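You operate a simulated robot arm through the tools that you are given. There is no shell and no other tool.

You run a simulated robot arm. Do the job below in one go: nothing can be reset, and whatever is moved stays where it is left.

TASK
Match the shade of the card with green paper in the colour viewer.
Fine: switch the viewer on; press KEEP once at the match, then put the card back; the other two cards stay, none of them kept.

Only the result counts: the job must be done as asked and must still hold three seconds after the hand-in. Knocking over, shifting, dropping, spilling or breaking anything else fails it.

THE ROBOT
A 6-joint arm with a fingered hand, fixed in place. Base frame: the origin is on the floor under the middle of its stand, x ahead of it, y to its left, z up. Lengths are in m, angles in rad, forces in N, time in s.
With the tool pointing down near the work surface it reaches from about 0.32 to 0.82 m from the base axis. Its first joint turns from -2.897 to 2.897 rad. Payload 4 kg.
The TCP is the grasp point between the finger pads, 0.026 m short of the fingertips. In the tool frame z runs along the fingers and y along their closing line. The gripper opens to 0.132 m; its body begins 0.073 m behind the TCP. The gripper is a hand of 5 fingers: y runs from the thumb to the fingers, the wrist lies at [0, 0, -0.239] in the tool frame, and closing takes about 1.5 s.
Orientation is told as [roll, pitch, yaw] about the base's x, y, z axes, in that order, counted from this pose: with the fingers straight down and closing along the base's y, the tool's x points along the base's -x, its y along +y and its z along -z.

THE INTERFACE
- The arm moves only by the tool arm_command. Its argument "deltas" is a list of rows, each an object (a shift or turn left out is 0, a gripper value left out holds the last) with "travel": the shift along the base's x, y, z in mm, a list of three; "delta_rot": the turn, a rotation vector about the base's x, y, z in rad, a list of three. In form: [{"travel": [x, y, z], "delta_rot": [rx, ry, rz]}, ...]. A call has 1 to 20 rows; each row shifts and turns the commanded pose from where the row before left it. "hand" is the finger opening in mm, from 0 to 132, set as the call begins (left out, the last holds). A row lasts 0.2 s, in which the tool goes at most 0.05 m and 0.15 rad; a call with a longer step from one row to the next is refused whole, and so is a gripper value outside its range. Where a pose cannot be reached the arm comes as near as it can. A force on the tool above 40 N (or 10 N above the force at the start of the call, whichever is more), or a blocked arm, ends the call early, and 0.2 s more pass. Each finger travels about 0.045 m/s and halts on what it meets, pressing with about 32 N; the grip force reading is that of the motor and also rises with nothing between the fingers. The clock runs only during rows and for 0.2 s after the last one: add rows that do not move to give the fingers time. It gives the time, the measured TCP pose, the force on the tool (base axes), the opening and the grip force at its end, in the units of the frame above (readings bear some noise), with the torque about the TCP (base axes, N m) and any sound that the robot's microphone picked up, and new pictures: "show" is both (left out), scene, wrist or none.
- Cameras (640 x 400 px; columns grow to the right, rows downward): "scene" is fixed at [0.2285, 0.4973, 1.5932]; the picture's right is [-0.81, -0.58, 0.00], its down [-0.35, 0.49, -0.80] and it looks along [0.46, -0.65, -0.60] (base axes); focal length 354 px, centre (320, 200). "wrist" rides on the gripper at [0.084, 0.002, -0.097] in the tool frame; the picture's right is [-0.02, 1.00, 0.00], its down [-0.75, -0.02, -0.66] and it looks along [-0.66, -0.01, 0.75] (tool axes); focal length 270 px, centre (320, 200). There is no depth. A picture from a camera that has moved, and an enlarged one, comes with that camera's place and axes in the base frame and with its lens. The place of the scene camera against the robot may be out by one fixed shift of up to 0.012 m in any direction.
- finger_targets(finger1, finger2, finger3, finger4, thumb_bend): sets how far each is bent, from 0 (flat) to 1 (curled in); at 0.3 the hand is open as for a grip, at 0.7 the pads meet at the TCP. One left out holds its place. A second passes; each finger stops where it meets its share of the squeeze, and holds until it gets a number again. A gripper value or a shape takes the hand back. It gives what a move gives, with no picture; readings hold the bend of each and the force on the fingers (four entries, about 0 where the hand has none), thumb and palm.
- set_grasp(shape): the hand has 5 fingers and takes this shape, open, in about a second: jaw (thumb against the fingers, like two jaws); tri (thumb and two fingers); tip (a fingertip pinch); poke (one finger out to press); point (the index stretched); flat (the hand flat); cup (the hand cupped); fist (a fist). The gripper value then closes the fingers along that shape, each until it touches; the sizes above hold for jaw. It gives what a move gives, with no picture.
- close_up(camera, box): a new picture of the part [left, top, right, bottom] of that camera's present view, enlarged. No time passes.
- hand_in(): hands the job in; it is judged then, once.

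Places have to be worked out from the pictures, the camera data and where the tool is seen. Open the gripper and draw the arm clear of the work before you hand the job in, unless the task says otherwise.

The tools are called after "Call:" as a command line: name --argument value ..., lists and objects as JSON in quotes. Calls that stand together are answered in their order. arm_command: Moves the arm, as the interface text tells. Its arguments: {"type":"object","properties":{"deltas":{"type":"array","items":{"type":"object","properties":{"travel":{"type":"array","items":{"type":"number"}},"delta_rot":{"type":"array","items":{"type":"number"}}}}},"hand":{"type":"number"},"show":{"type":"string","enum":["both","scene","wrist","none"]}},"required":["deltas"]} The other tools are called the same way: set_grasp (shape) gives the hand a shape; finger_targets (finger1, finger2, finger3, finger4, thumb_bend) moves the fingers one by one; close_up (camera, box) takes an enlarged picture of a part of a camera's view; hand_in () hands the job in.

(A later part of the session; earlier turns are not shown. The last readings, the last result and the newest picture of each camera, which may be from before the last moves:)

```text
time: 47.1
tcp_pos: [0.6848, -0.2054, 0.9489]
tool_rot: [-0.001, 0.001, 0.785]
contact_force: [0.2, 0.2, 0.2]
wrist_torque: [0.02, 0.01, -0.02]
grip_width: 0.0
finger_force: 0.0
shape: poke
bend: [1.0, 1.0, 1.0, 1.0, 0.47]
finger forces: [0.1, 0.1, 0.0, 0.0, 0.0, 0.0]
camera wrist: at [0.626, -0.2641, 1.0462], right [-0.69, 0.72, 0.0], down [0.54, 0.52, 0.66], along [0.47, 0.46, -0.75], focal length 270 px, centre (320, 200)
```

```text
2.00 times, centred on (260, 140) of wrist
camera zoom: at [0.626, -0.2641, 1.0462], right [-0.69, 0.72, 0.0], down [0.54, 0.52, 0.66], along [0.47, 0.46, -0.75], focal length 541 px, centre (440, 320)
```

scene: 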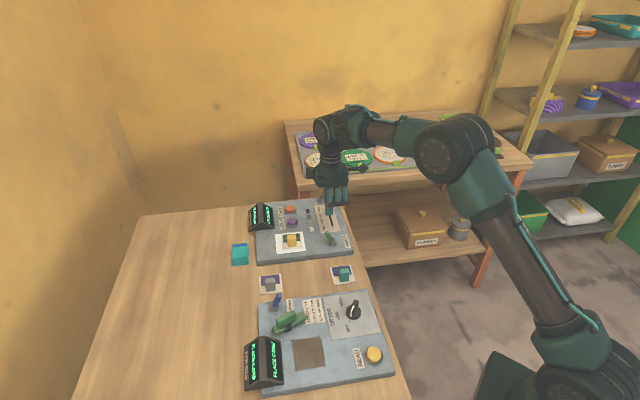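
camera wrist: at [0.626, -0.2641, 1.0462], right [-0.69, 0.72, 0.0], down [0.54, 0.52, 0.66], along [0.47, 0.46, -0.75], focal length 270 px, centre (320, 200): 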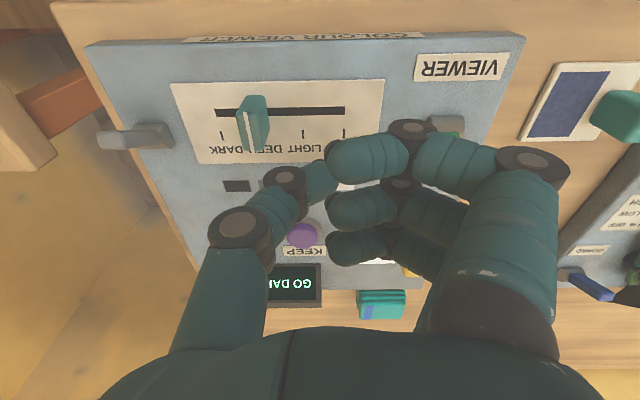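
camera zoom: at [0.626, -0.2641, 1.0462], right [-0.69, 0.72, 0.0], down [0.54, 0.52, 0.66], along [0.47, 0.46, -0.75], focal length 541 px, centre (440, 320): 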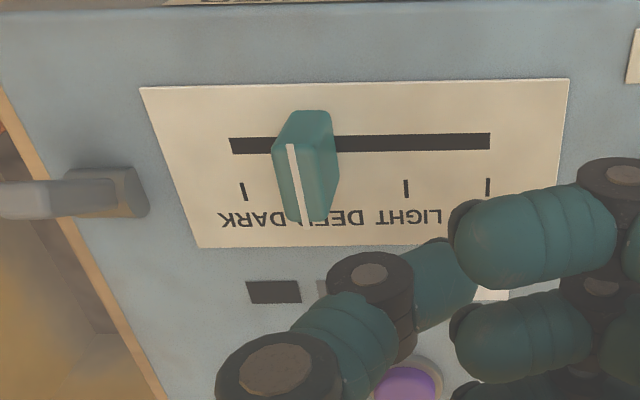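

The knob sits at the DEEP tick (E≈−0.6745). I'll shift 6 mm to the PALE side for clearance, lower the poke finger to knob height, and check.

Call:
arm_command --deltas '[{"travel": [-4.5, 4.5, 0]}, {"travel": [0, 0, -15]}, {"travel": [0, 0, -15]}, {"travel": [0, 0, -15]}, {"travel": [0, 0, -11]}, {}]' --show "both"

Call:
close_up --camera "scene" --box '[260, 180, 360, 255]'

Call:
close_up --camera "wrist" --box '[100, 40, 420, 240]'

```text
time: 48.5
tcp_pos: [0.6815, -0.2022, 0.8932]
tool_rot: [0.001, 0.0, 0.785]
contact_force: [-0.6, -1.4, 0.0]
wrist_torque: [-0.02, 0.0, 0.01]
grip_width: 0.0
finger_force: 0.0
shape: poke
bend: [1.0, 1.0, 1.0, 1.0, 0.47]
finger forces: [0.0, 0.0, 0.1, 0.0, 0.1, 0.0]
camera wrist: at [0.6217, -0.2598, 0.9907], right [-0.69, 0.72, 0.0], down [0.54, 0.52, 0.66], along [0.47, 0.46, -0.75], focal length 270 px, centre (320, 200)
```

scene: 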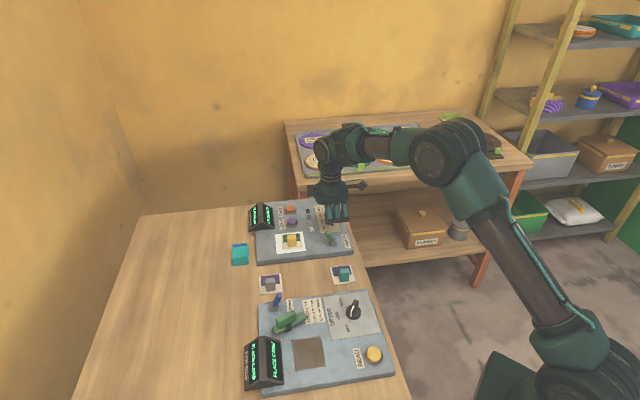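
wrist: 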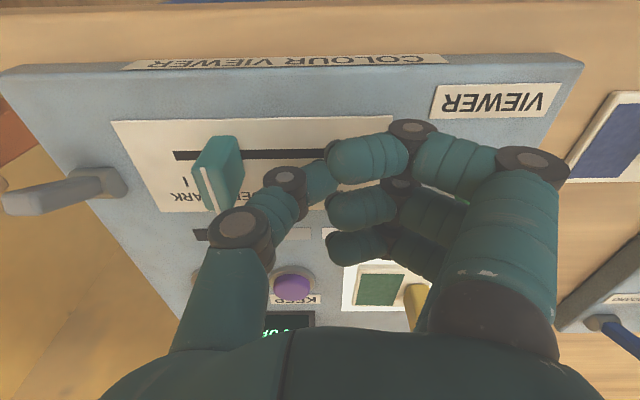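

```text
5.33 times, centred on (310, 218) of scene
camera zoom: at [0.2285, 0.4973, 1.5932], right [-0.81, -0.58, 0.0], down [-0.35, 0.49, -0.8], along [0.46, -0.65, -0.6], focal length 1885 px, centre (373, 107)
```

zoom: 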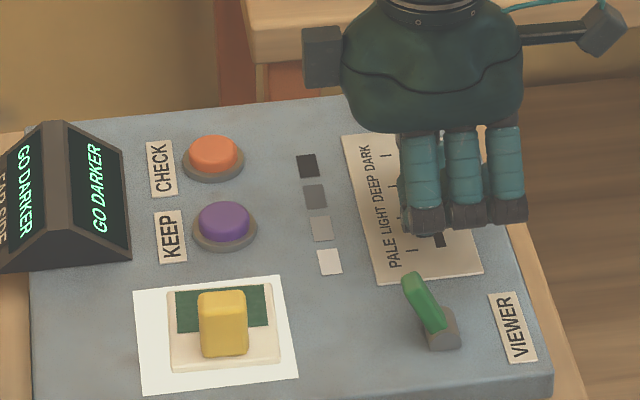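

```text
2.00 times, centred on (260, 140) of wrist
camera zoom: at [0.6217, -0.2598, 0.9907], right [-0.69, 0.72, 0.0], down [0.54, 0.52, 0.66], along [0.47, 0.46, -0.75], focal length 541 px, centre (440, 320)
```

zoom: 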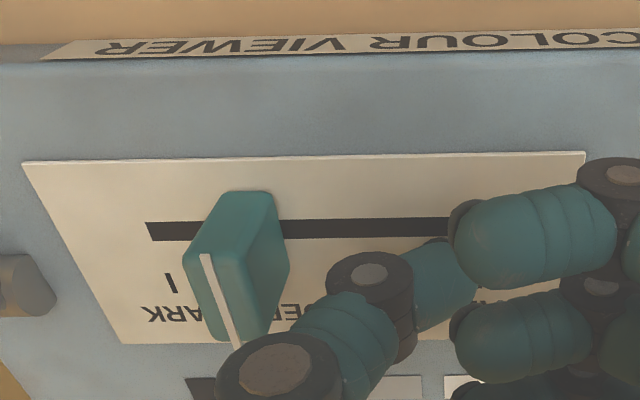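

The thumb is a bit over 1 cm from the knob on the PALE side. Pushing toward DARK gently.

Call:
arm_command --deltas '[{"travel": [2.1, -2.1, 0]}, {"travel": [2.1, -2.1, 0]}, {"travel": [2.1, -2.1, 0]}, {"travel": [1.4, -1.4, 0]}, {"travel": [1.4, -1.4, 0]}, {}]' --show "both"

Call:
close_up --camera "scene" --box '[240, 180, 340, 255]'

Call:
close_up --camera "wrist" --box '[100, 40, 420, 240]'

```text
time: 49.9
tcp_pos: [0.69, -0.2095, 0.8937]
tool_rot: [-0.001, 0.0, 0.784]
contact_force: [-2.3, 0.5, 1.5]
wrist_torque: [-0.02, -0.02, -0.01]
grip_width: 0.0001
finger_force: 0.1
shape: poke
bend: [1.0, 1.0, 1.0, 1.0, 0.47]
finger forces: [0.0, 0.1, 0.0, 0.0, 2.5, 0.0]
camera wrist: at [0.6309, -0.2685, 0.9907], right [-0.69, 0.72, 0.0], down [0.54, 0.52, 0.66], along [0.47, 0.46, -0.75], focal length 270 px, centre (320, 200)
```

scene: 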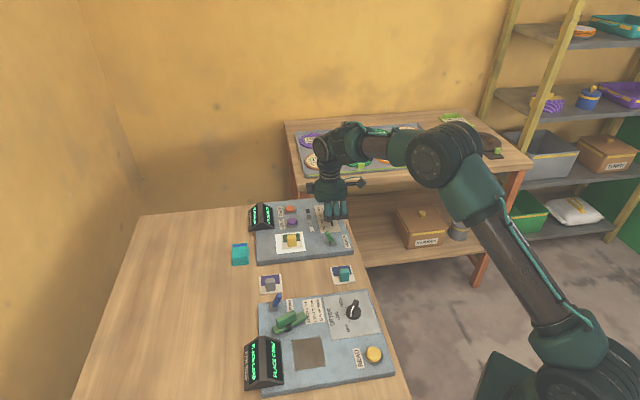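
wrist: 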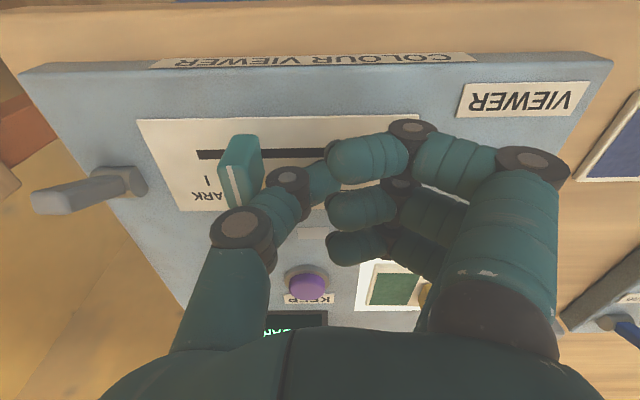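

```text
5.33 times, centred on (290, 218) of scene
camera zoom: at [0.2285, 0.4973, 1.5932], right [-0.81, -0.58, 0.0], down [-0.35, 0.49, -0.8], along [0.46, -0.65, -0.6], focal length 1885 px, centre (480, 107)
```

zoom: 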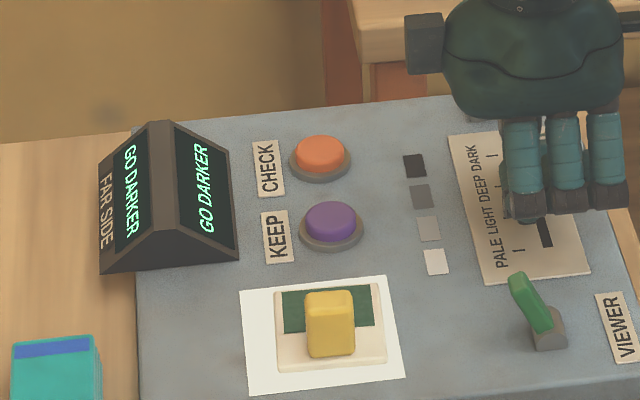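

```text
2.00 times, centred on (260, 140) of wrist
camera zoom: at [0.6309, -0.2685, 0.9907], right [-0.69, 0.72, 0.0], down [0.54, 0.52, 0.66], along [0.47, 0.46, -0.75], focal length 541 px, centre (440, 320)
```

zoom: 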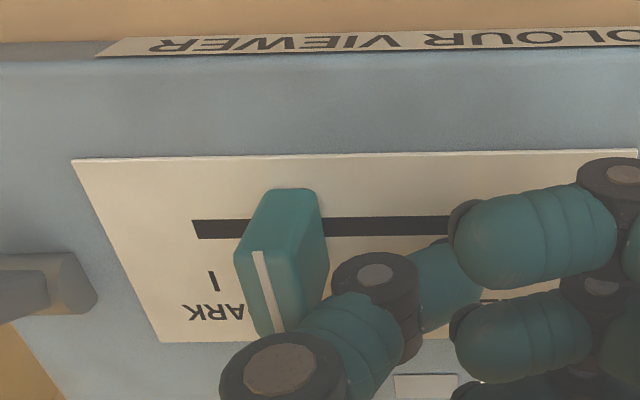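

Contact with the knob (2.5 N). I'll go on in 2 mm steps watching the display.

Call:
arm_command --deltas '[{"travel": [1.4, -1.4, 0]}, {"travel": [1.4, -1.4, 0]}, {}]' --show "none"

Call:
close_up --camera "scene" --box '[240, 180, 340, 255]'

Call:
close_up --camera "wrist" --box '[100, 40, 420, 240]'

```text
time: 50.7
tcp_pos: [0.694, -0.2134, 0.8937]
tool_rot: [-0.001, 0.0, 0.786]
contact_force: [-1.3, 1.6, 0.3]
wrist_torque: [-0.04, 0.0, 0.0]
grip_width: 0.0
finger_force: 0.0
shape: poke
bend: [1.0, 1.0, 1.0, 1.0, 0.47]
finger forces: [0.1, 0.1, 0.0, 0.1, 1.5, 0.1]
```

```text
5.33 times, centred on (290, 218) of scene
camera zoom: at [0.2285, 0.4973, 1.5932], right [-0.81, -0.58, 0.0], down [-0.35, 0.49, -0.8], along [0.46, -0.65, -0.6], focal length 1885 px, centre (480, 107)
```

zoom: 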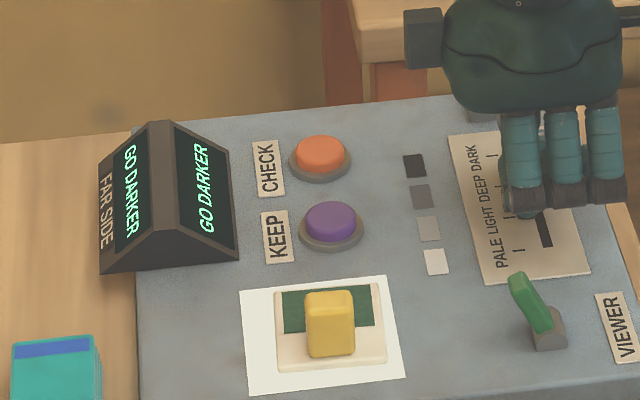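

```text
2.00 times, centred on (260, 140) of wrist
camera zoom: at [0.6338, -0.2717, 0.9912], right [-0.69, 0.72, 0.0], down [0.54, 0.52, 0.66], along [0.47, 0.46, -0.75], focal length 541 px, centre (440, 320)
```

zoom: 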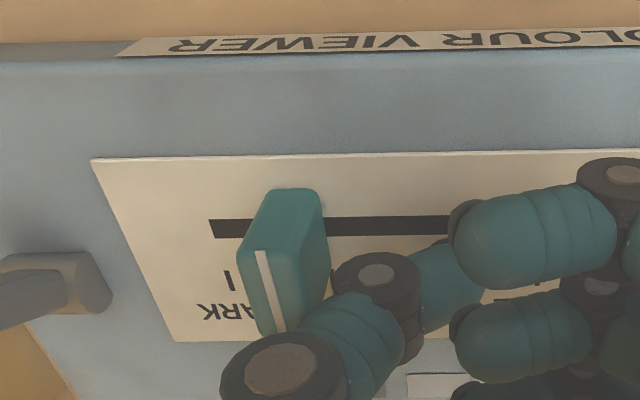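

The knob follows with little force; still "GO DARKER". Two more steps.

Call:
arm_command --deltas '[{"travel": [1.4, -1.4, 0]}, {"travel": [1.4, -1.4, 0]}, {}]' --show "none"

Call:
close_up --camera "scene" --box '[240, 180, 340, 255]'

```text
time: 51.5
tcp_pos: [0.6971, -0.2159, 0.8942]
tool_rot: [0.0, -0.001, 0.784]
contact_force: [0.0, 1.2, 1.8]
wrist_torque: [-0.06, -0.03, 0.03]
grip_width: 0.0001
finger_force: 0.0
shape: poke
bend: [1.0, 1.0, 1.0, 1.0, 0.47]
finger forces: [0.0, 0.1, 0.0, 0.0, 1.7, 0.0]
```

```text
5.33 times, centred on (290, 218) of scene
camera zoom: at [0.2285, 0.4973, 1.5932], right [-0.81, -0.58, 0.0], down [-0.35, 0.49, -0.8], along [0.46, -0.65, -0.6], focal length 1885 px, centre (480, 107)
```

zoom: 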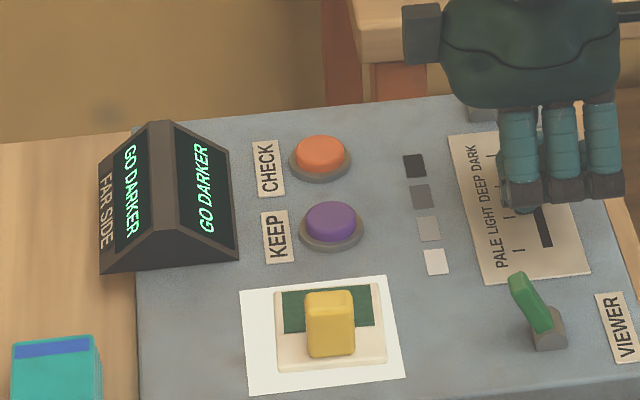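

Still "GO DARKER". Continuing in the same small steps.

Call:
arm_command --deltas '[{"travel": [1.4, -1.4, 0]}, {"travel": [1.4, -1.4, 0]}, {}]' --show "none"

Call:
close_up --camera "scene" --box '[240, 180, 340, 255]'

Call:
close_up --camera "wrist" --box '[100, 40, 420, 240]'

```text
time: 52.3
tcp_pos: [0.6995, -0.2187, 0.8944]
tool_rot: [-0.002, 0.0, 0.785]
contact_force: [-0.3, 0.3, -0.3]
wrist_torque: [-0.03, 0.03, 0.0]
grip_width: 0.0001
finger_force: 0.0
shape: poke
bend: [1.0, 1.0, 1.0, 1.0, 0.47]
finger forces: [0.1, 0.1, 0.0, 0.0, 0.6, 0.0]
```

```text
5.33 times, centred on (290, 218) of scene
camera zoom: at [0.2285, 0.4973, 1.5932], right [-0.81, -0.58, 0.0], down [-0.35, 0.49, -0.8], along [0.46, -0.65, -0.6], focal length 1885 px, centre (480, 107)
```

zoom: 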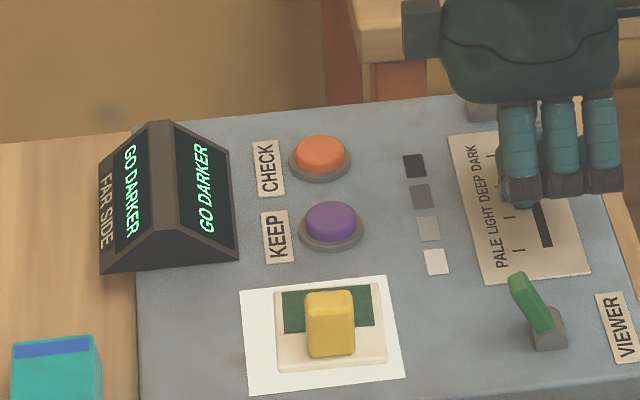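

```text
2.00 times, centred on (260, 140) of wrist
camera zoom: at [0.6397, -0.2773, 0.9919], right [-0.69, 0.72, 0.0], down [0.54, 0.52, 0.66], along [0.47, 0.46, -0.75], focal length 541 px, centre (440, 320)
```

zoom: 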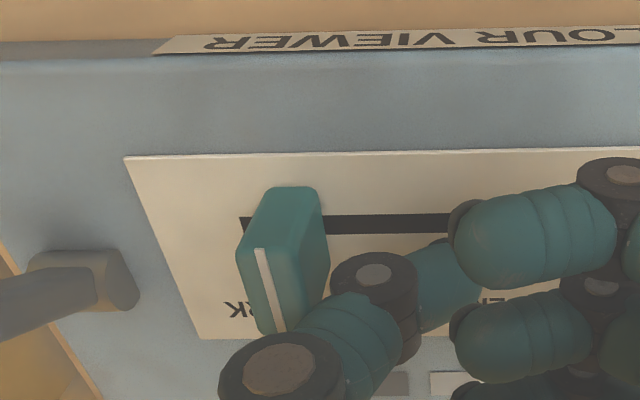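

Knob is now around E≈−0.687, still "GO DARKER". Carrying on.

Call:
arm_command --deltas '[{"travel": [1.4, -1.4, 0]}, {"travel": [1.4, -1.4, 0]}, {}]' --show "none"

Call:
close_up --camera "scene" --box '[240, 180, 340, 255]'

```text
time: 53.1
tcp_pos: [0.702, -0.223, 0.8938]
tool_rot: [0.001, -0.001, 0.785]
contact_force: [0.1, -0.1, -0.7]
wrist_torque: [0.0, 0.01, 0.0]
grip_width: 0.0
finger_force: 0.0
shape: poke
bend: [1.0, 1.0, 1.0, 1.0, 0.47]
finger forces: [0.1, 0.1, 0.0, 0.1, 0.4, 0.0]
```

```text
5.33 times, centred on (290, 218) of scene
camera zoom: at [0.2285, 0.4973, 1.5932], right [-0.81, -0.58, 0.0], down [-0.35, 0.49, -0.8], along [0.46, -0.65, -0.6], focal length 1885 px, centre (480, 107)
```

zoom: 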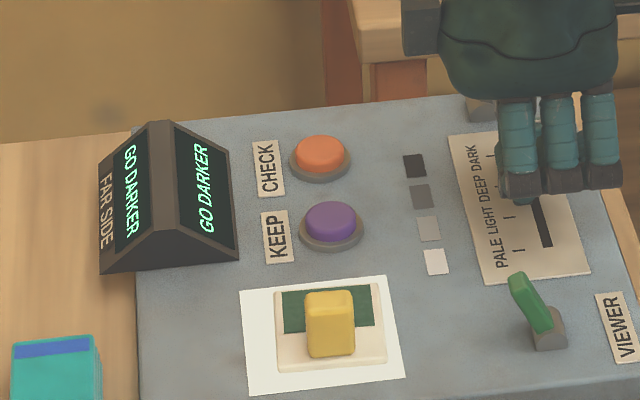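

Still "GO DARKER"; next 2–4 mm.

Call:
arm_command --deltas '[{"travel": [1.4, -1.4, 0]}, {"travel": [1.4, -1.4, 0]}, {}]' --show "none"

Call:
close_up --camera "scene" --box '[240, 180, 340, 255]'

Call:
close_up --camera "wrist" --box '[100, 40, 420, 240]'

```text
time: 53.9
tcp_pos: [0.7061, -0.2244, 0.8939]
tool_rot: [0.001, -0.001, 0.785]
contact_force: [-0.2, 0.0, -0.1]
wrist_torque: [-0.02, 0.03, 0.01]
grip_width: 0.0
finger_force: 0.1
shape: poke
bend: [1.0, 1.0, 1.0, 1.0, 0.47]
finger forces: [0.0, 0.0, 0.1, 0.0, 0.0, 0.0]
```

```text
5.33 times, centred on (290, 218) of scene
camera zoom: at [0.2285, 0.4973, 1.5932], right [-0.81, -0.58, 0.0], down [-0.35, 0.49, -0.8], along [0.46, -0.65, -0.6], focal length 1885 px, centre (480, 107)
```

zoom: 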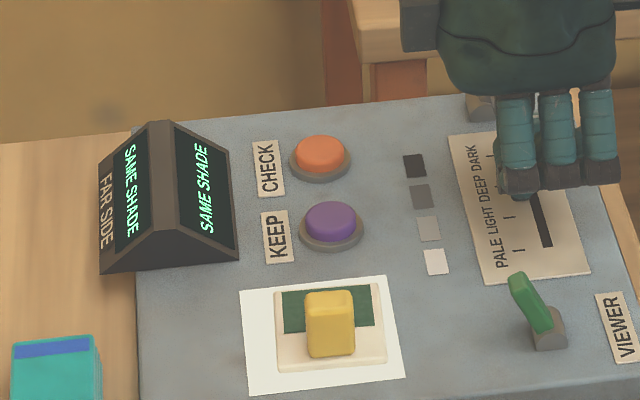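

```text
2.00 times, centred on (260, 140) of wrist
camera zoom: at [0.6453, -0.283, 0.9916], right [-0.69, 0.72, 0.0], down [0.54, 0.52, 0.66], along [0.47, 0.46, -0.75], focal length 541 px, centre (440, 320)
```

zoom: 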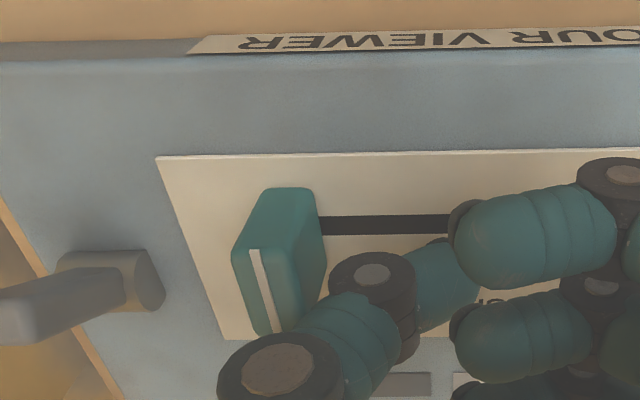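

The display says "SAME SHADE". I'll back the thumb off the knob toward +E and rise, then confirm the reading holds.

Call:
arm_command --deltas '[{"travel": [-3, 3, 0]}, {"travel": [-3, 3, 5]}, {"travel": [0, 0, 15]}, {"travel": [0, 0, 30]}, {"travel": [0, 0, 30]}, {}]' --show "both"

Call:
close_up --camera "scene" --box '[240, 180, 340, 255]'

Call:
close_up --camera "wrist" --box '[100, 40, 420, 240]'

```text
time: 55.3
tcp_pos: [0.7015, -0.2171, 0.9719]
tool_rot: [0.0, 0.001, 0.787]
contact_force: [0.1, 0.8, -1.1]
wrist_torque: [-0.01, 0.02, 0.03]
grip_width: 0.0
finger_force: 0.1
shape: poke
bend: [1.0, 1.0, 1.0, 1.0, 0.47]
finger forces: [0.0, 0.0, 0.0, 0.0, 0.0, 0.0]
camera wrist: at [0.6408, -0.2762, 1.0704], right [-0.69, 0.72, 0.0], down [0.54, 0.52, 0.66], along [0.47, 0.46, -0.75], focal length 270 px, centre (320, 200)
```

scene: 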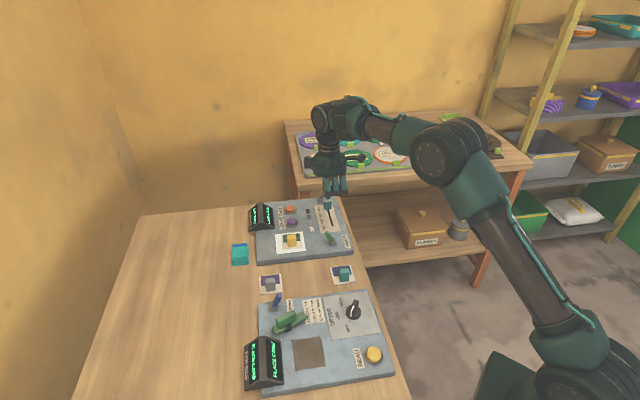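
wrist: 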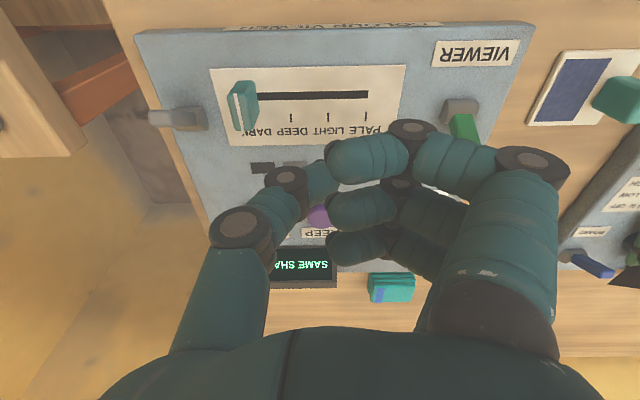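

```text
5.33 times, centred on (290, 218) of scene
camera zoom: at [0.2285, 0.4973, 1.5932], right [-0.81, -0.58, 0.0], down [-0.35, 0.49, -0.8], along [0.46, -0.65, -0.6], focal length 1885 px, centre (480, 107)
```

zoom: 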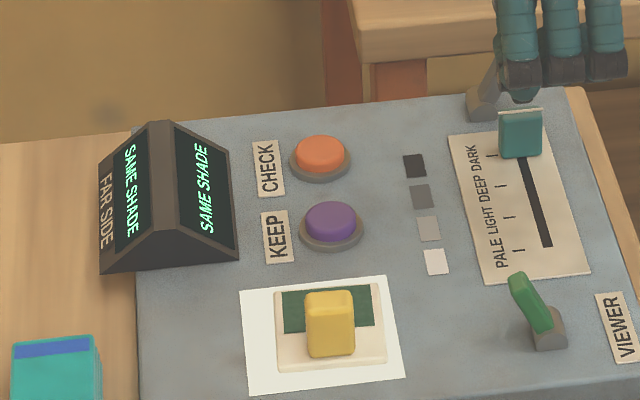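

```text
2.00 times, centred on (260, 140) of wrist
camera zoom: at [0.6408, -0.2762, 1.0704], right [-0.69, 0.72, 0.0], down [0.54, 0.52, 0.66], along [0.47, 0.46, -0.75], focal length 541 px, centre (440, 320)
```

zoom: 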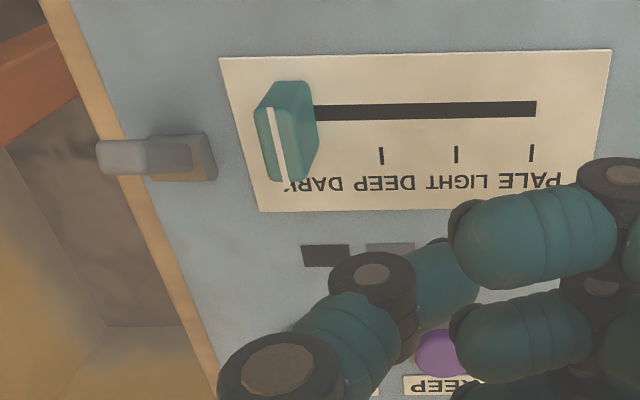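

The slider rests at DARK and "SAME SHADE" holds. Next, I'll move the poke finger above KEEP.

Call:
arm_command --deltas '[{"travel": [27.5, 28.1, 0]}, {"travel": [27.5, 28.1, 0]}, {"travel": [27.5, 28.2, 0]}, {}, {"travel": [0, 0, -15]}, {"travel": [0, 0, -15]}, {}]' --show "both"

Call:
close_up --camera "scene" --box '[240, 170, 340, 245]'

Call:
close_up --camera "wrist" --box '[200, 40, 440, 240]'

```text
time: 56.9
tcp_pos: [0.7812, -0.1349, 0.944]
tool_rot: [-0.001, 0.001, 0.784]
contact_force: [0.1, -0.1, 0.2]
wrist_torque: [-0.01, 0.0, 0.02]
grip_width: 0.0002
finger_force: 0.1
shape: poke
bend: [1.0, 1.0, 1.0, 1.0, 0.47]
finger forces: [0.1, 0.1, 0.0, 0.1, 0.1, 0.0]
camera wrist: at [0.722, -0.1925, 1.041], right [-0.69, 0.72, 0.0], down [0.54, 0.52, 0.66], along [0.47, 0.46, -0.75], focal length 270 px, centre (320, 200)
```

scene: 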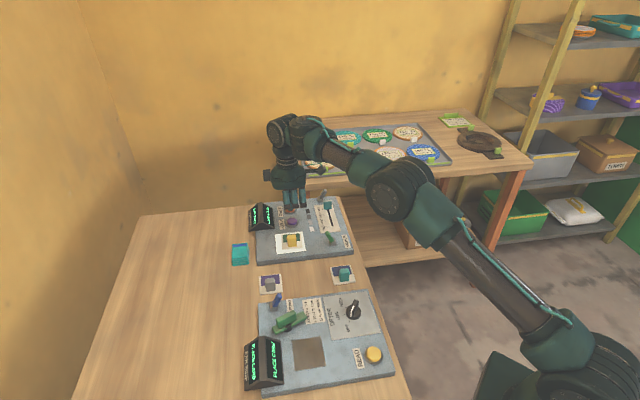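
wrist: 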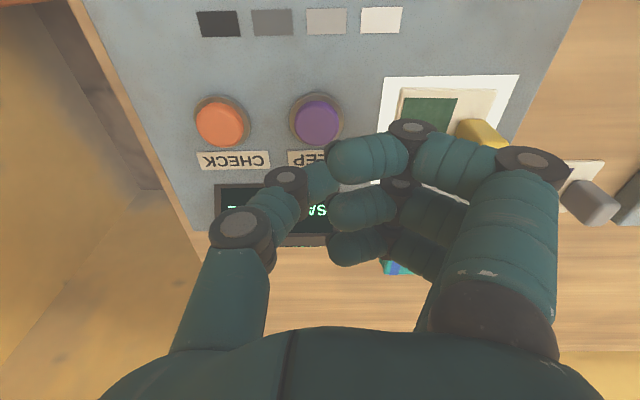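

```text
5.33 times, centred on (290, 208) of scene
camera zoom: at [0.2285, 0.4973, 1.5932], right [-0.81, -0.58, 0.0], down [-0.35, 0.49, -0.8], along [0.46, -0.65, -0.6], focal length 1885 px, centre (480, 160)
```

zoom: 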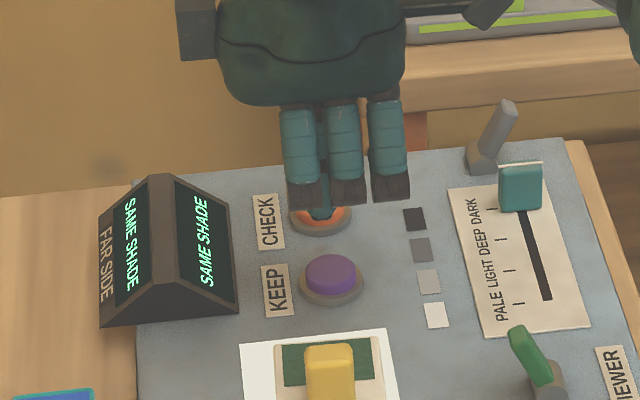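

```text
2.00 times, centred on (320, 140) of wrist
camera zoom: at [0.722, -0.1925, 1.041], right [-0.69, 0.72, 0.0], down [0.54, 0.52, 0.66], along [0.47, 0.46, -0.75], focal length 541 px, centre (320, 320)
```

zoom: 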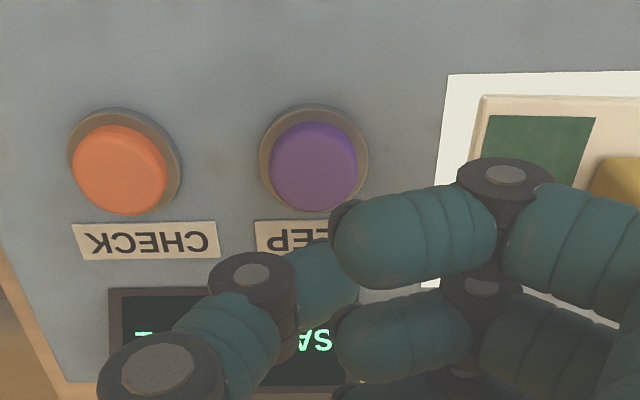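

KEEP lies directly under the thumb tip (offset ≲3 mm). Descending to just above the button.

Call:
arm_command --deltas '[{"travel": [0, 0, -12]}, {"travel": [0, 0, -12]}, {"travel": [0, 0, -8]}, {"travel": [0, 0, -5]}, {}]' --show "both"

Call:
close_up --camera "scene" --box '[240, 180, 340, 255]'

Call:
close_up --camera "wrist" --box '[200, 40, 440, 240]'

```text
time: 58.1
tcp_pos: [0.7816, -0.1352, 0.9064]
tool_rot: [0.001, 0.002, 0.784]
contact_force: [-0.3, -0.3, 0.4]
wrist_torque: [0.02, 0.0, 0.01]
grip_width: 0.0001
finger_force: 0.1
shape: poke
bend: [1.0, 1.0, 1.0, 1.0, 0.47]
finger forces: [0.0, 0.0, 0.0, 0.1, 0.0, 0.1]
camera wrist: at [0.7217, -0.1932, 1.0039], right [-0.69, 0.72, 0.0], down [0.54, 0.52, 0.66], along [0.47, 0.46, -0.75], focal length 270 px, centre (320, 200)
```

scene: 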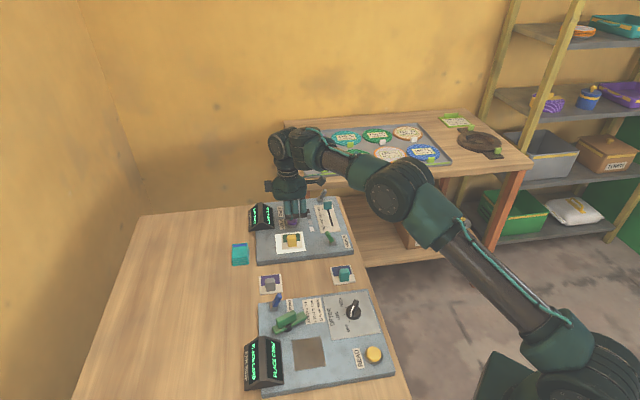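
wrist: 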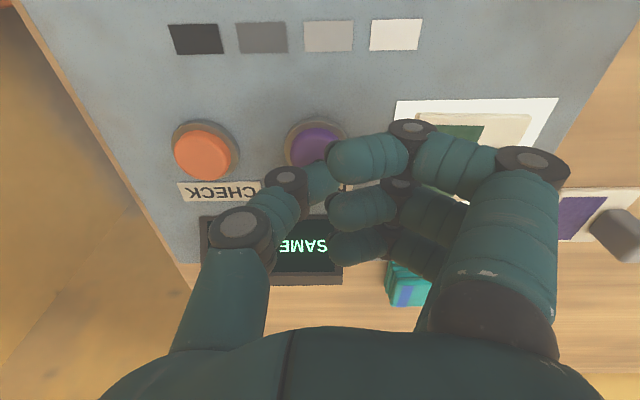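

```text
5.33 times, centred on (290, 218) of scene
camera zoom: at [0.2285, 0.4973, 1.5932], right [-0.81, -0.58, 0.0], down [-0.35, 0.49, -0.8], along [0.46, -0.65, -0.6], focal length 1885 px, centre (480, 107)
```

zoom: 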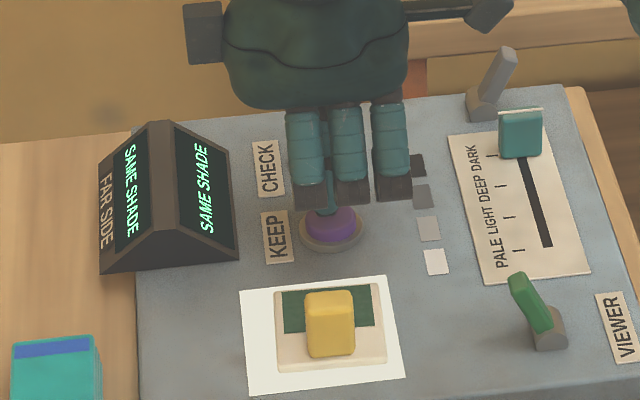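

```text
2.00 times, centred on (320, 140) of wrist
camera zoom: at [0.7217, -0.1932, 1.0039], right [-0.69, 0.72, 0.0], down [0.54, 0.52, 0.66], along [0.47, 0.46, -0.75], focal length 541 px, centre (320, 320)
```

zoom: 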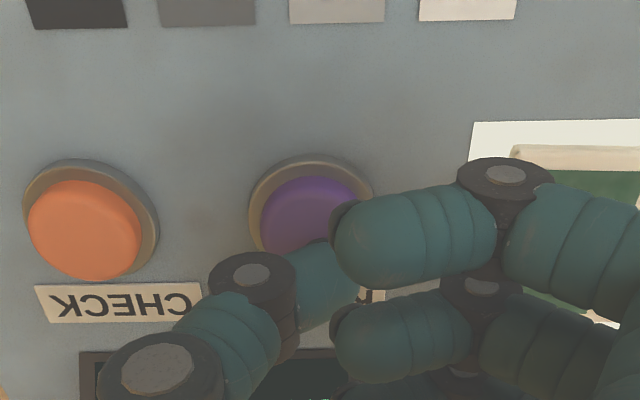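

The thumb tip is right over the purple KEEP. Pressing down in fine steps, watching force and sound.

Call:
arm_command --deltas '[{"travel": [0, 0, -2]}, {"travel": [0, 0, -2]}, {"travel": [0, 0, -2]}, {}]' --show "none"

```text
time: 59.1
tcp_pos: [0.7818, -0.135, 0.9015]
tool_rot: [-0.001, 0.0, 0.785]
contact_force: [-0.1, 0.7, 0.6]
wrist_torque: [0.02, -0.03, 0.03]
grip_width: 0.0
finger_force: 0.2
shape: poke
bend: [1.0, 1.0, 1.0, 1.0, 0.47]
finger forces: [0.0, 0.0, 0.0, 0.0, 1.0, 0.0]
```

The thumb just begins to feel the button (1 N). A bit further down.

Call:
arm_command --deltas '[{"travel": [0, 0, -1]}, {"travel": [0, 0, -1]}]' --show "none"

Call:
close_up --camera "scene" --box '[240, 180, 340, 255]'

```text
time: 59.7
tcp_pos: [0.7815, -0.1343, 0.898]
tool_rot: [-0.001, 0.0, 0.786]
contact_force: [0.0, -0.3, 2.3]
wrist_torque: [-0.06, 0.02, -0.02]
grip_width: 0.0002
finger_force: 0.1
shape: poke
bend: [1.0, 1.0, 1.0, 1.0, 0.47]
finger forces: [0.0, 0.1, 0.0, 0.1, 2.0, 0.0]
heard: click
```

```text
5.33 times, centred on (290, 218) of scene
camera zoom: at [0.2285, 0.4973, 1.5932], right [-0.81, -0.58, 0.0], down [-0.35, 0.49, -0.8], along [0.46, -0.65, -0.6], focal length 1885 px, centre (480, 107)
```

zoom: 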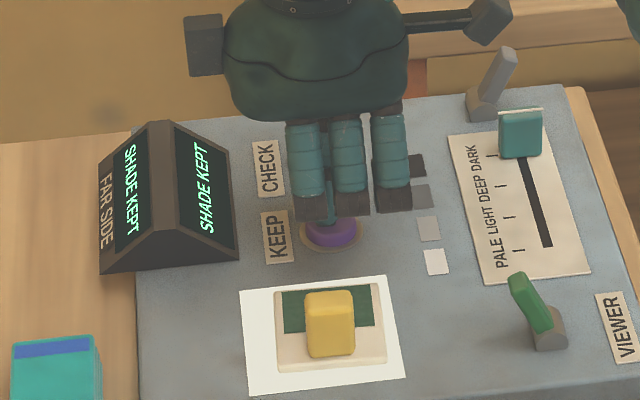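

Click, and the display reads "SHADE KEPT". Rising straight off the button now.

Call:
arm_command --deltas '[{"travel": [0, 0, 8]}, {"travel": [0, 0, 20]}, {"travel": [0, 0, 40]}, {"travel": [0, 0, 40]}, {}]' --show "none"

Call:
set_grasp --shape "jaw"

Call:
close_up --camera "scene" --box '[240, 180, 340, 255]'

```text
time: 60.9
tcp_pos: [0.782, -0.1349, 1.0073]
tool_rot: [0.0, -0.002, 0.785]
contact_force: [-0.1, -0.6, 0.6]
wrist_torque: [0.01, 0.03, -0.03]
grip_width: 0.0001
finger_force: 0.0
shape: poke
bend: [1.0, 1.0, 1.0, 1.0, 0.47]
finger forces: [0.0, 0.0, 0.0, 0.0, 0.1, 0.1]
```

```text
time: 61.8
tcp_pos: [0.7814, -0.1348, 1.0082]
tool_rot: [0.0, 0.0, 0.785]
contact_force: [0.3, -0.2, 0.1]
wrist_torque: [0.02, 0.01, 0.01]
grip_width: 0.132
finger_force: 0.1
shape: jaw
bend: [0.3, 0.3, 0.3, 0.3, 0.3]
finger forces: [0.0, 0.0, 0.0, 0.1, 0.0, 0.0]
```

```text
5.33 times, centred on (290, 218) of scene
camera zoom: at [0.2285, 0.4973, 1.5932], right [-0.81, -0.58, 0.0], down [-0.35, 0.49, -0.8], along [0.46, -0.65, -0.6], focal length 1885 px, centre (480, 107)
```

zoom: 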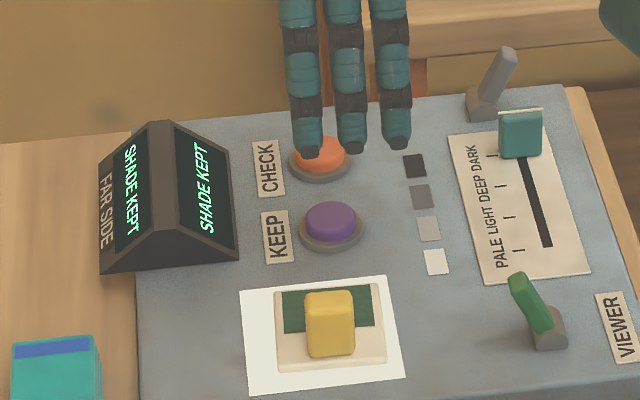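

Shade is kept. Now to return the card: turn the hand back to −45°, narrow it to 56 mm and move above the card's handle.

Call:
arm_command --deltas '[{"travel": [-13, 13.8, 0], "delta_rot": [0, 0, -0.143]}, {"travel": [-13, 13.8, 0], "delta_rot": [0, 0, -0.143]}, {"travel": [-13, 13.8, 0], "delta_rot": [0, 0, -0.143]}, {"travel": [-13, 13.8, 0], "delta_rot": [0, 0, -0.143]}, {"travel": [-13, 13.8, 0], "delta_rot": [0, 0, -0.143]}, {"delta_rot": [0, 0, -0.143]}, {"delta_rot": [0, 0, -0.143]}, {"delta_rot": [0, 0, -0.143]}, {"delta_rot": [0, 0, -0.143]}, {"delta_rot": [0, 0, -0.143]}, {"delta_rot": [0, 0, -0.141]}, {}, {"travel": [0, 0, -20]}, {"travel": [0, 0, -18]}, {}]' --hand 56 --show "both"

Call:
close_up --camera "wrist" --box '[180, 20, 460, 220]'

Call:
close_up --camera "scene" --box '[240, 180, 340, 255]'

```text
time: 65.0
tcp_pos: [0.7165, -0.0653, 0.9687]
tool_rot: [-0.001, 0.0, -0.785]
contact_force: [0.4, 0.1, -0.1]
wrist_torque: [0.0, -0.05, -0.03]
grip_width: 0.0571
finger_force: 0.0
shape: jaw
bend: [0.73, 0.73, 0.73, 0.73, 0.7]
finger forces: [0.0, 0.0, 0.0, 0.1, 0.0, 0.0]
out of reach, approached as far as the arm can: row 1
camera wrist: at [0.6592, -0.0036, 1.0659], right [0.72, 0.69, 0.0], down [0.52, -0.54, 0.66], along [0.46, -0.47, -0.75], focal length 270 px, centre (320, 200)
```

scene: 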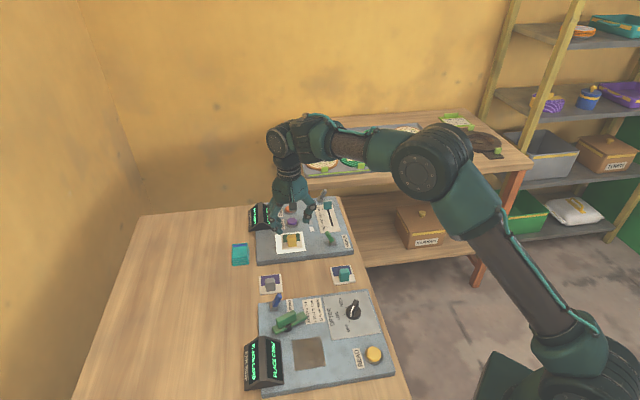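
wrist: 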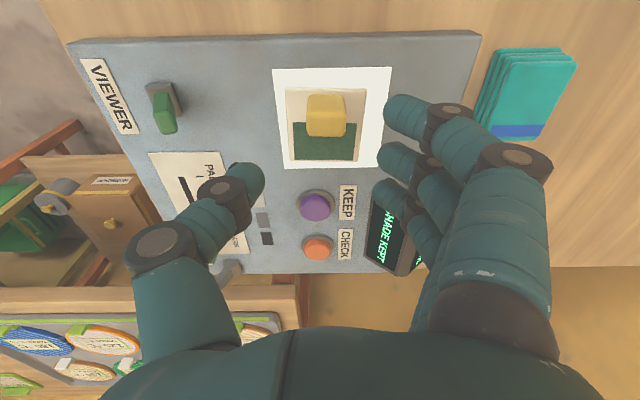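

```text
2.00 times, centred on (320, 120) of wrist
camera zoom: at [0.6592, -0.0036, 1.0659], right [0.72, 0.69, 0.0], down [0.52, -0.54, 0.66], along [0.46, -0.47, -0.75], focal length 541 px, centre (320, 360)
```

zoom: 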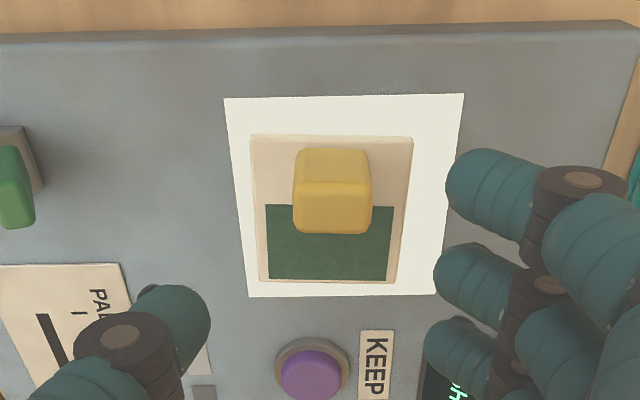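

```text
5.33 times, centred on (290, 218) of scene
camera zoom: at [0.2285, 0.4973, 1.5932], right [-0.81, -0.58, 0.0], down [-0.35, 0.49, -0.8], along [0.46, -0.65, -0.6], focal length 1885 px, centre (480, 107)
```

zoom: 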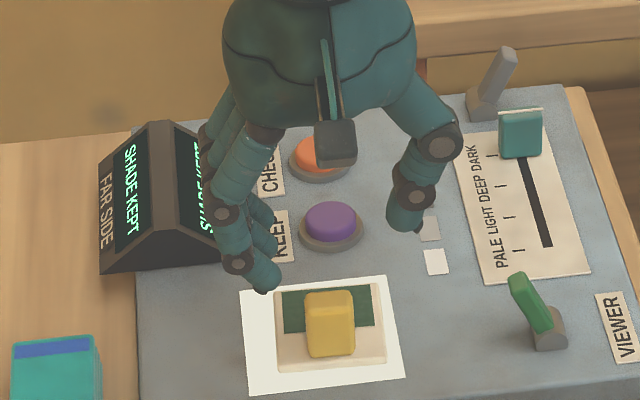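

The handle is well placed (X≈+3 mm, y≈+5 mm from the TCP). I'll shift 2 mm and descend around it.

Call:
arm_command --deltas '[{"travel": [1.4, -1.4, -10]}, {"travel": [0, 0, -18]}, {"travel": [0, 0, -16]}, {"travel": [0, 0, -14]}, {"travel": [0, 0, -8]}, {"travel": [0, 0, -4.5]}, {}]' --show "both"

Call:
close_up --camera "wrist" --box '[180, 60, 460, 260]'

Call:
close_up --camera "scene" --box '[260, 190, 360, 265]'

```text
time: 66.6
tcp_pos: [0.7182, -0.0665, 0.8971]
tool_rot: [0.0, 0.002, -0.784]
contact_force: [-1.2, -0.2, -0.1]
wrist_torque: [0.02, 0.02, -0.03]
grip_width: 0.0567
finger_force: 0.1
shape: jaw
bend: [0.73, 0.73, 0.73, 0.73, 0.7]
finger forces: [0.0, 0.0, 0.1, 0.0, 0.0, 0.0]
camera wrist: at [0.6608, -0.0048, 0.9949], right [0.72, 0.69, 0.0], down [0.52, -0.54, 0.66], along [0.46, -0.47, -0.75], focal length 270 px, centre (320, 200)
```

scene: 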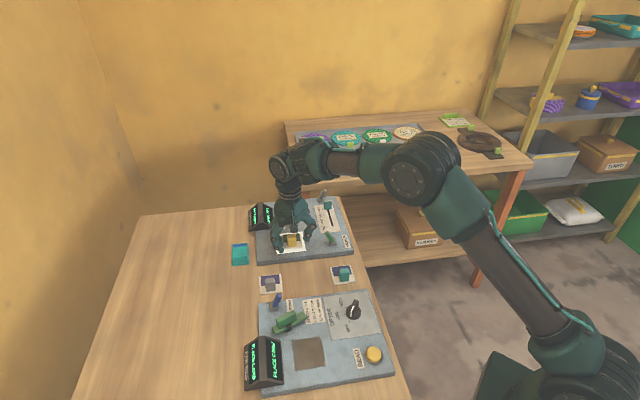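
wrist: 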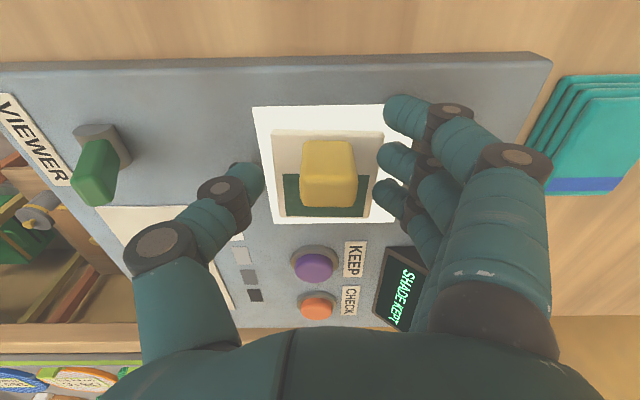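

```text
2.00 times, centred on (320, 160) of wrist
camera zoom: at [0.6608, -0.0048, 0.9949], right [0.72, 0.69, 0.0], down [0.52, -0.54, 0.66], along [0.46, -0.47, -0.75], focal length 541 px, centre (320, 280)
```

zoom: 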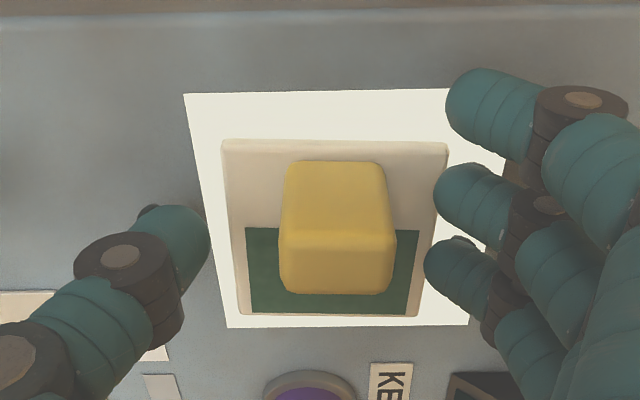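

```text
5.33 times, centred on (310, 228) of scene
camera zoom: at [0.2285, 0.4973, 1.5932], right [-0.81, -0.58, 0.0], down [-0.35, 0.49, -0.8], along [0.46, -0.65, -0.6], focal length 1885 px, centre (373, 53)
```

zoom: 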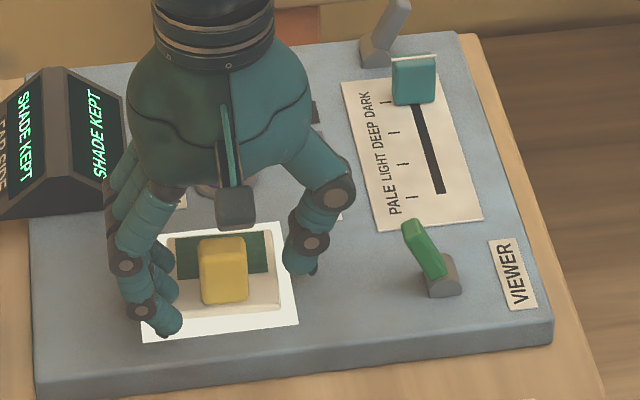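

Handle is between thumb and fingers. Closing the hand on it.

Call:
arm_command --deltas '[{}, {}, {}, {}, {}, {}, {}]' --hand 16 --show "both"

Call:
close_up --camera "wrist" --box '[180, 60, 460, 260]'

Call:
close_up --camera "scene" --box '[260, 190, 360, 265]'

```text
time: 68.2
tcp_pos: [0.7185, -0.0652, 0.8977]
tool_rot: [-0.001, 0.0, -0.785]
contact_force: [0.0, -1.3, 6.8]
wrist_torque: [0.19, -0.07, 0.0]
grip_width: 0.0039
finger_force: 32.2
shape: jaw
bend: [0.67, 0.72, 0.64, 0.67, 0.71]
finger forces: [0.1, 15.0, 0.1, 0.0, 22.5, 0.0]
camera wrist: at [0.6608, -0.0049, 0.9954], right [0.72, 0.69, 0.0], down [0.52, -0.54, 0.66], along [0.46, -0.47, -0.75], focal length 270 px, centre (320, 200)
```

scene: 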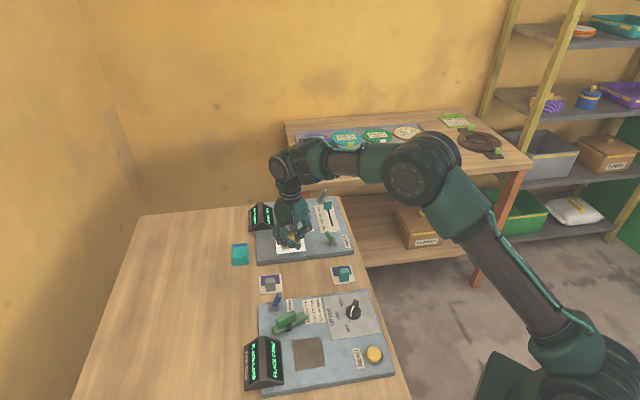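
wrist: 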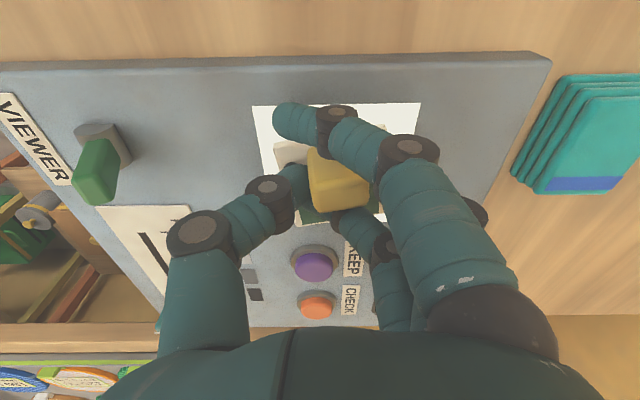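

```text
2.00 times, centred on (320, 160) of wrist
camera zoom: at [0.6608, -0.0049, 0.9954], right [0.72, 0.69, 0.0], down [0.52, -0.54, 0.66], along [0.46, -0.47, -0.75], focal length 541 px, centre (320, 280)
```

zoom: 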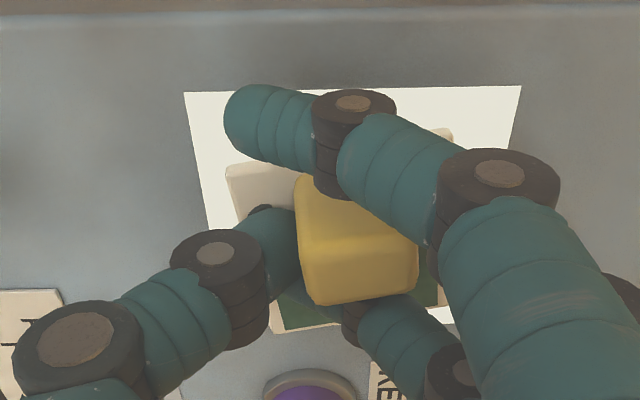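

```text
5.33 times, centred on (310, 228) of scene
camera zoom: at [0.2285, 0.4973, 1.5932], right [-0.81, -0.58, 0.0], down [-0.35, 0.49, -0.8], along [0.46, -0.65, -0.6], focal length 1885 px, centre (373, 53)
```

zoom: 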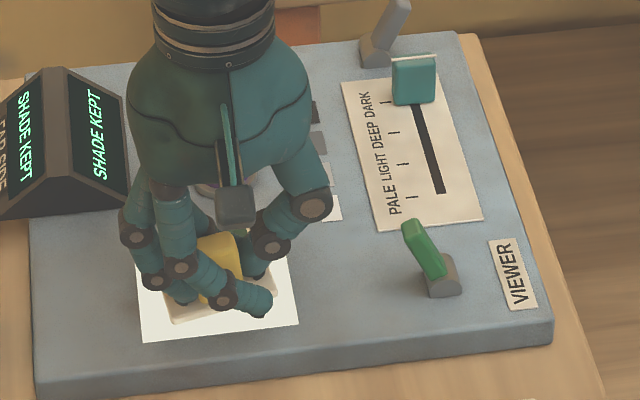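

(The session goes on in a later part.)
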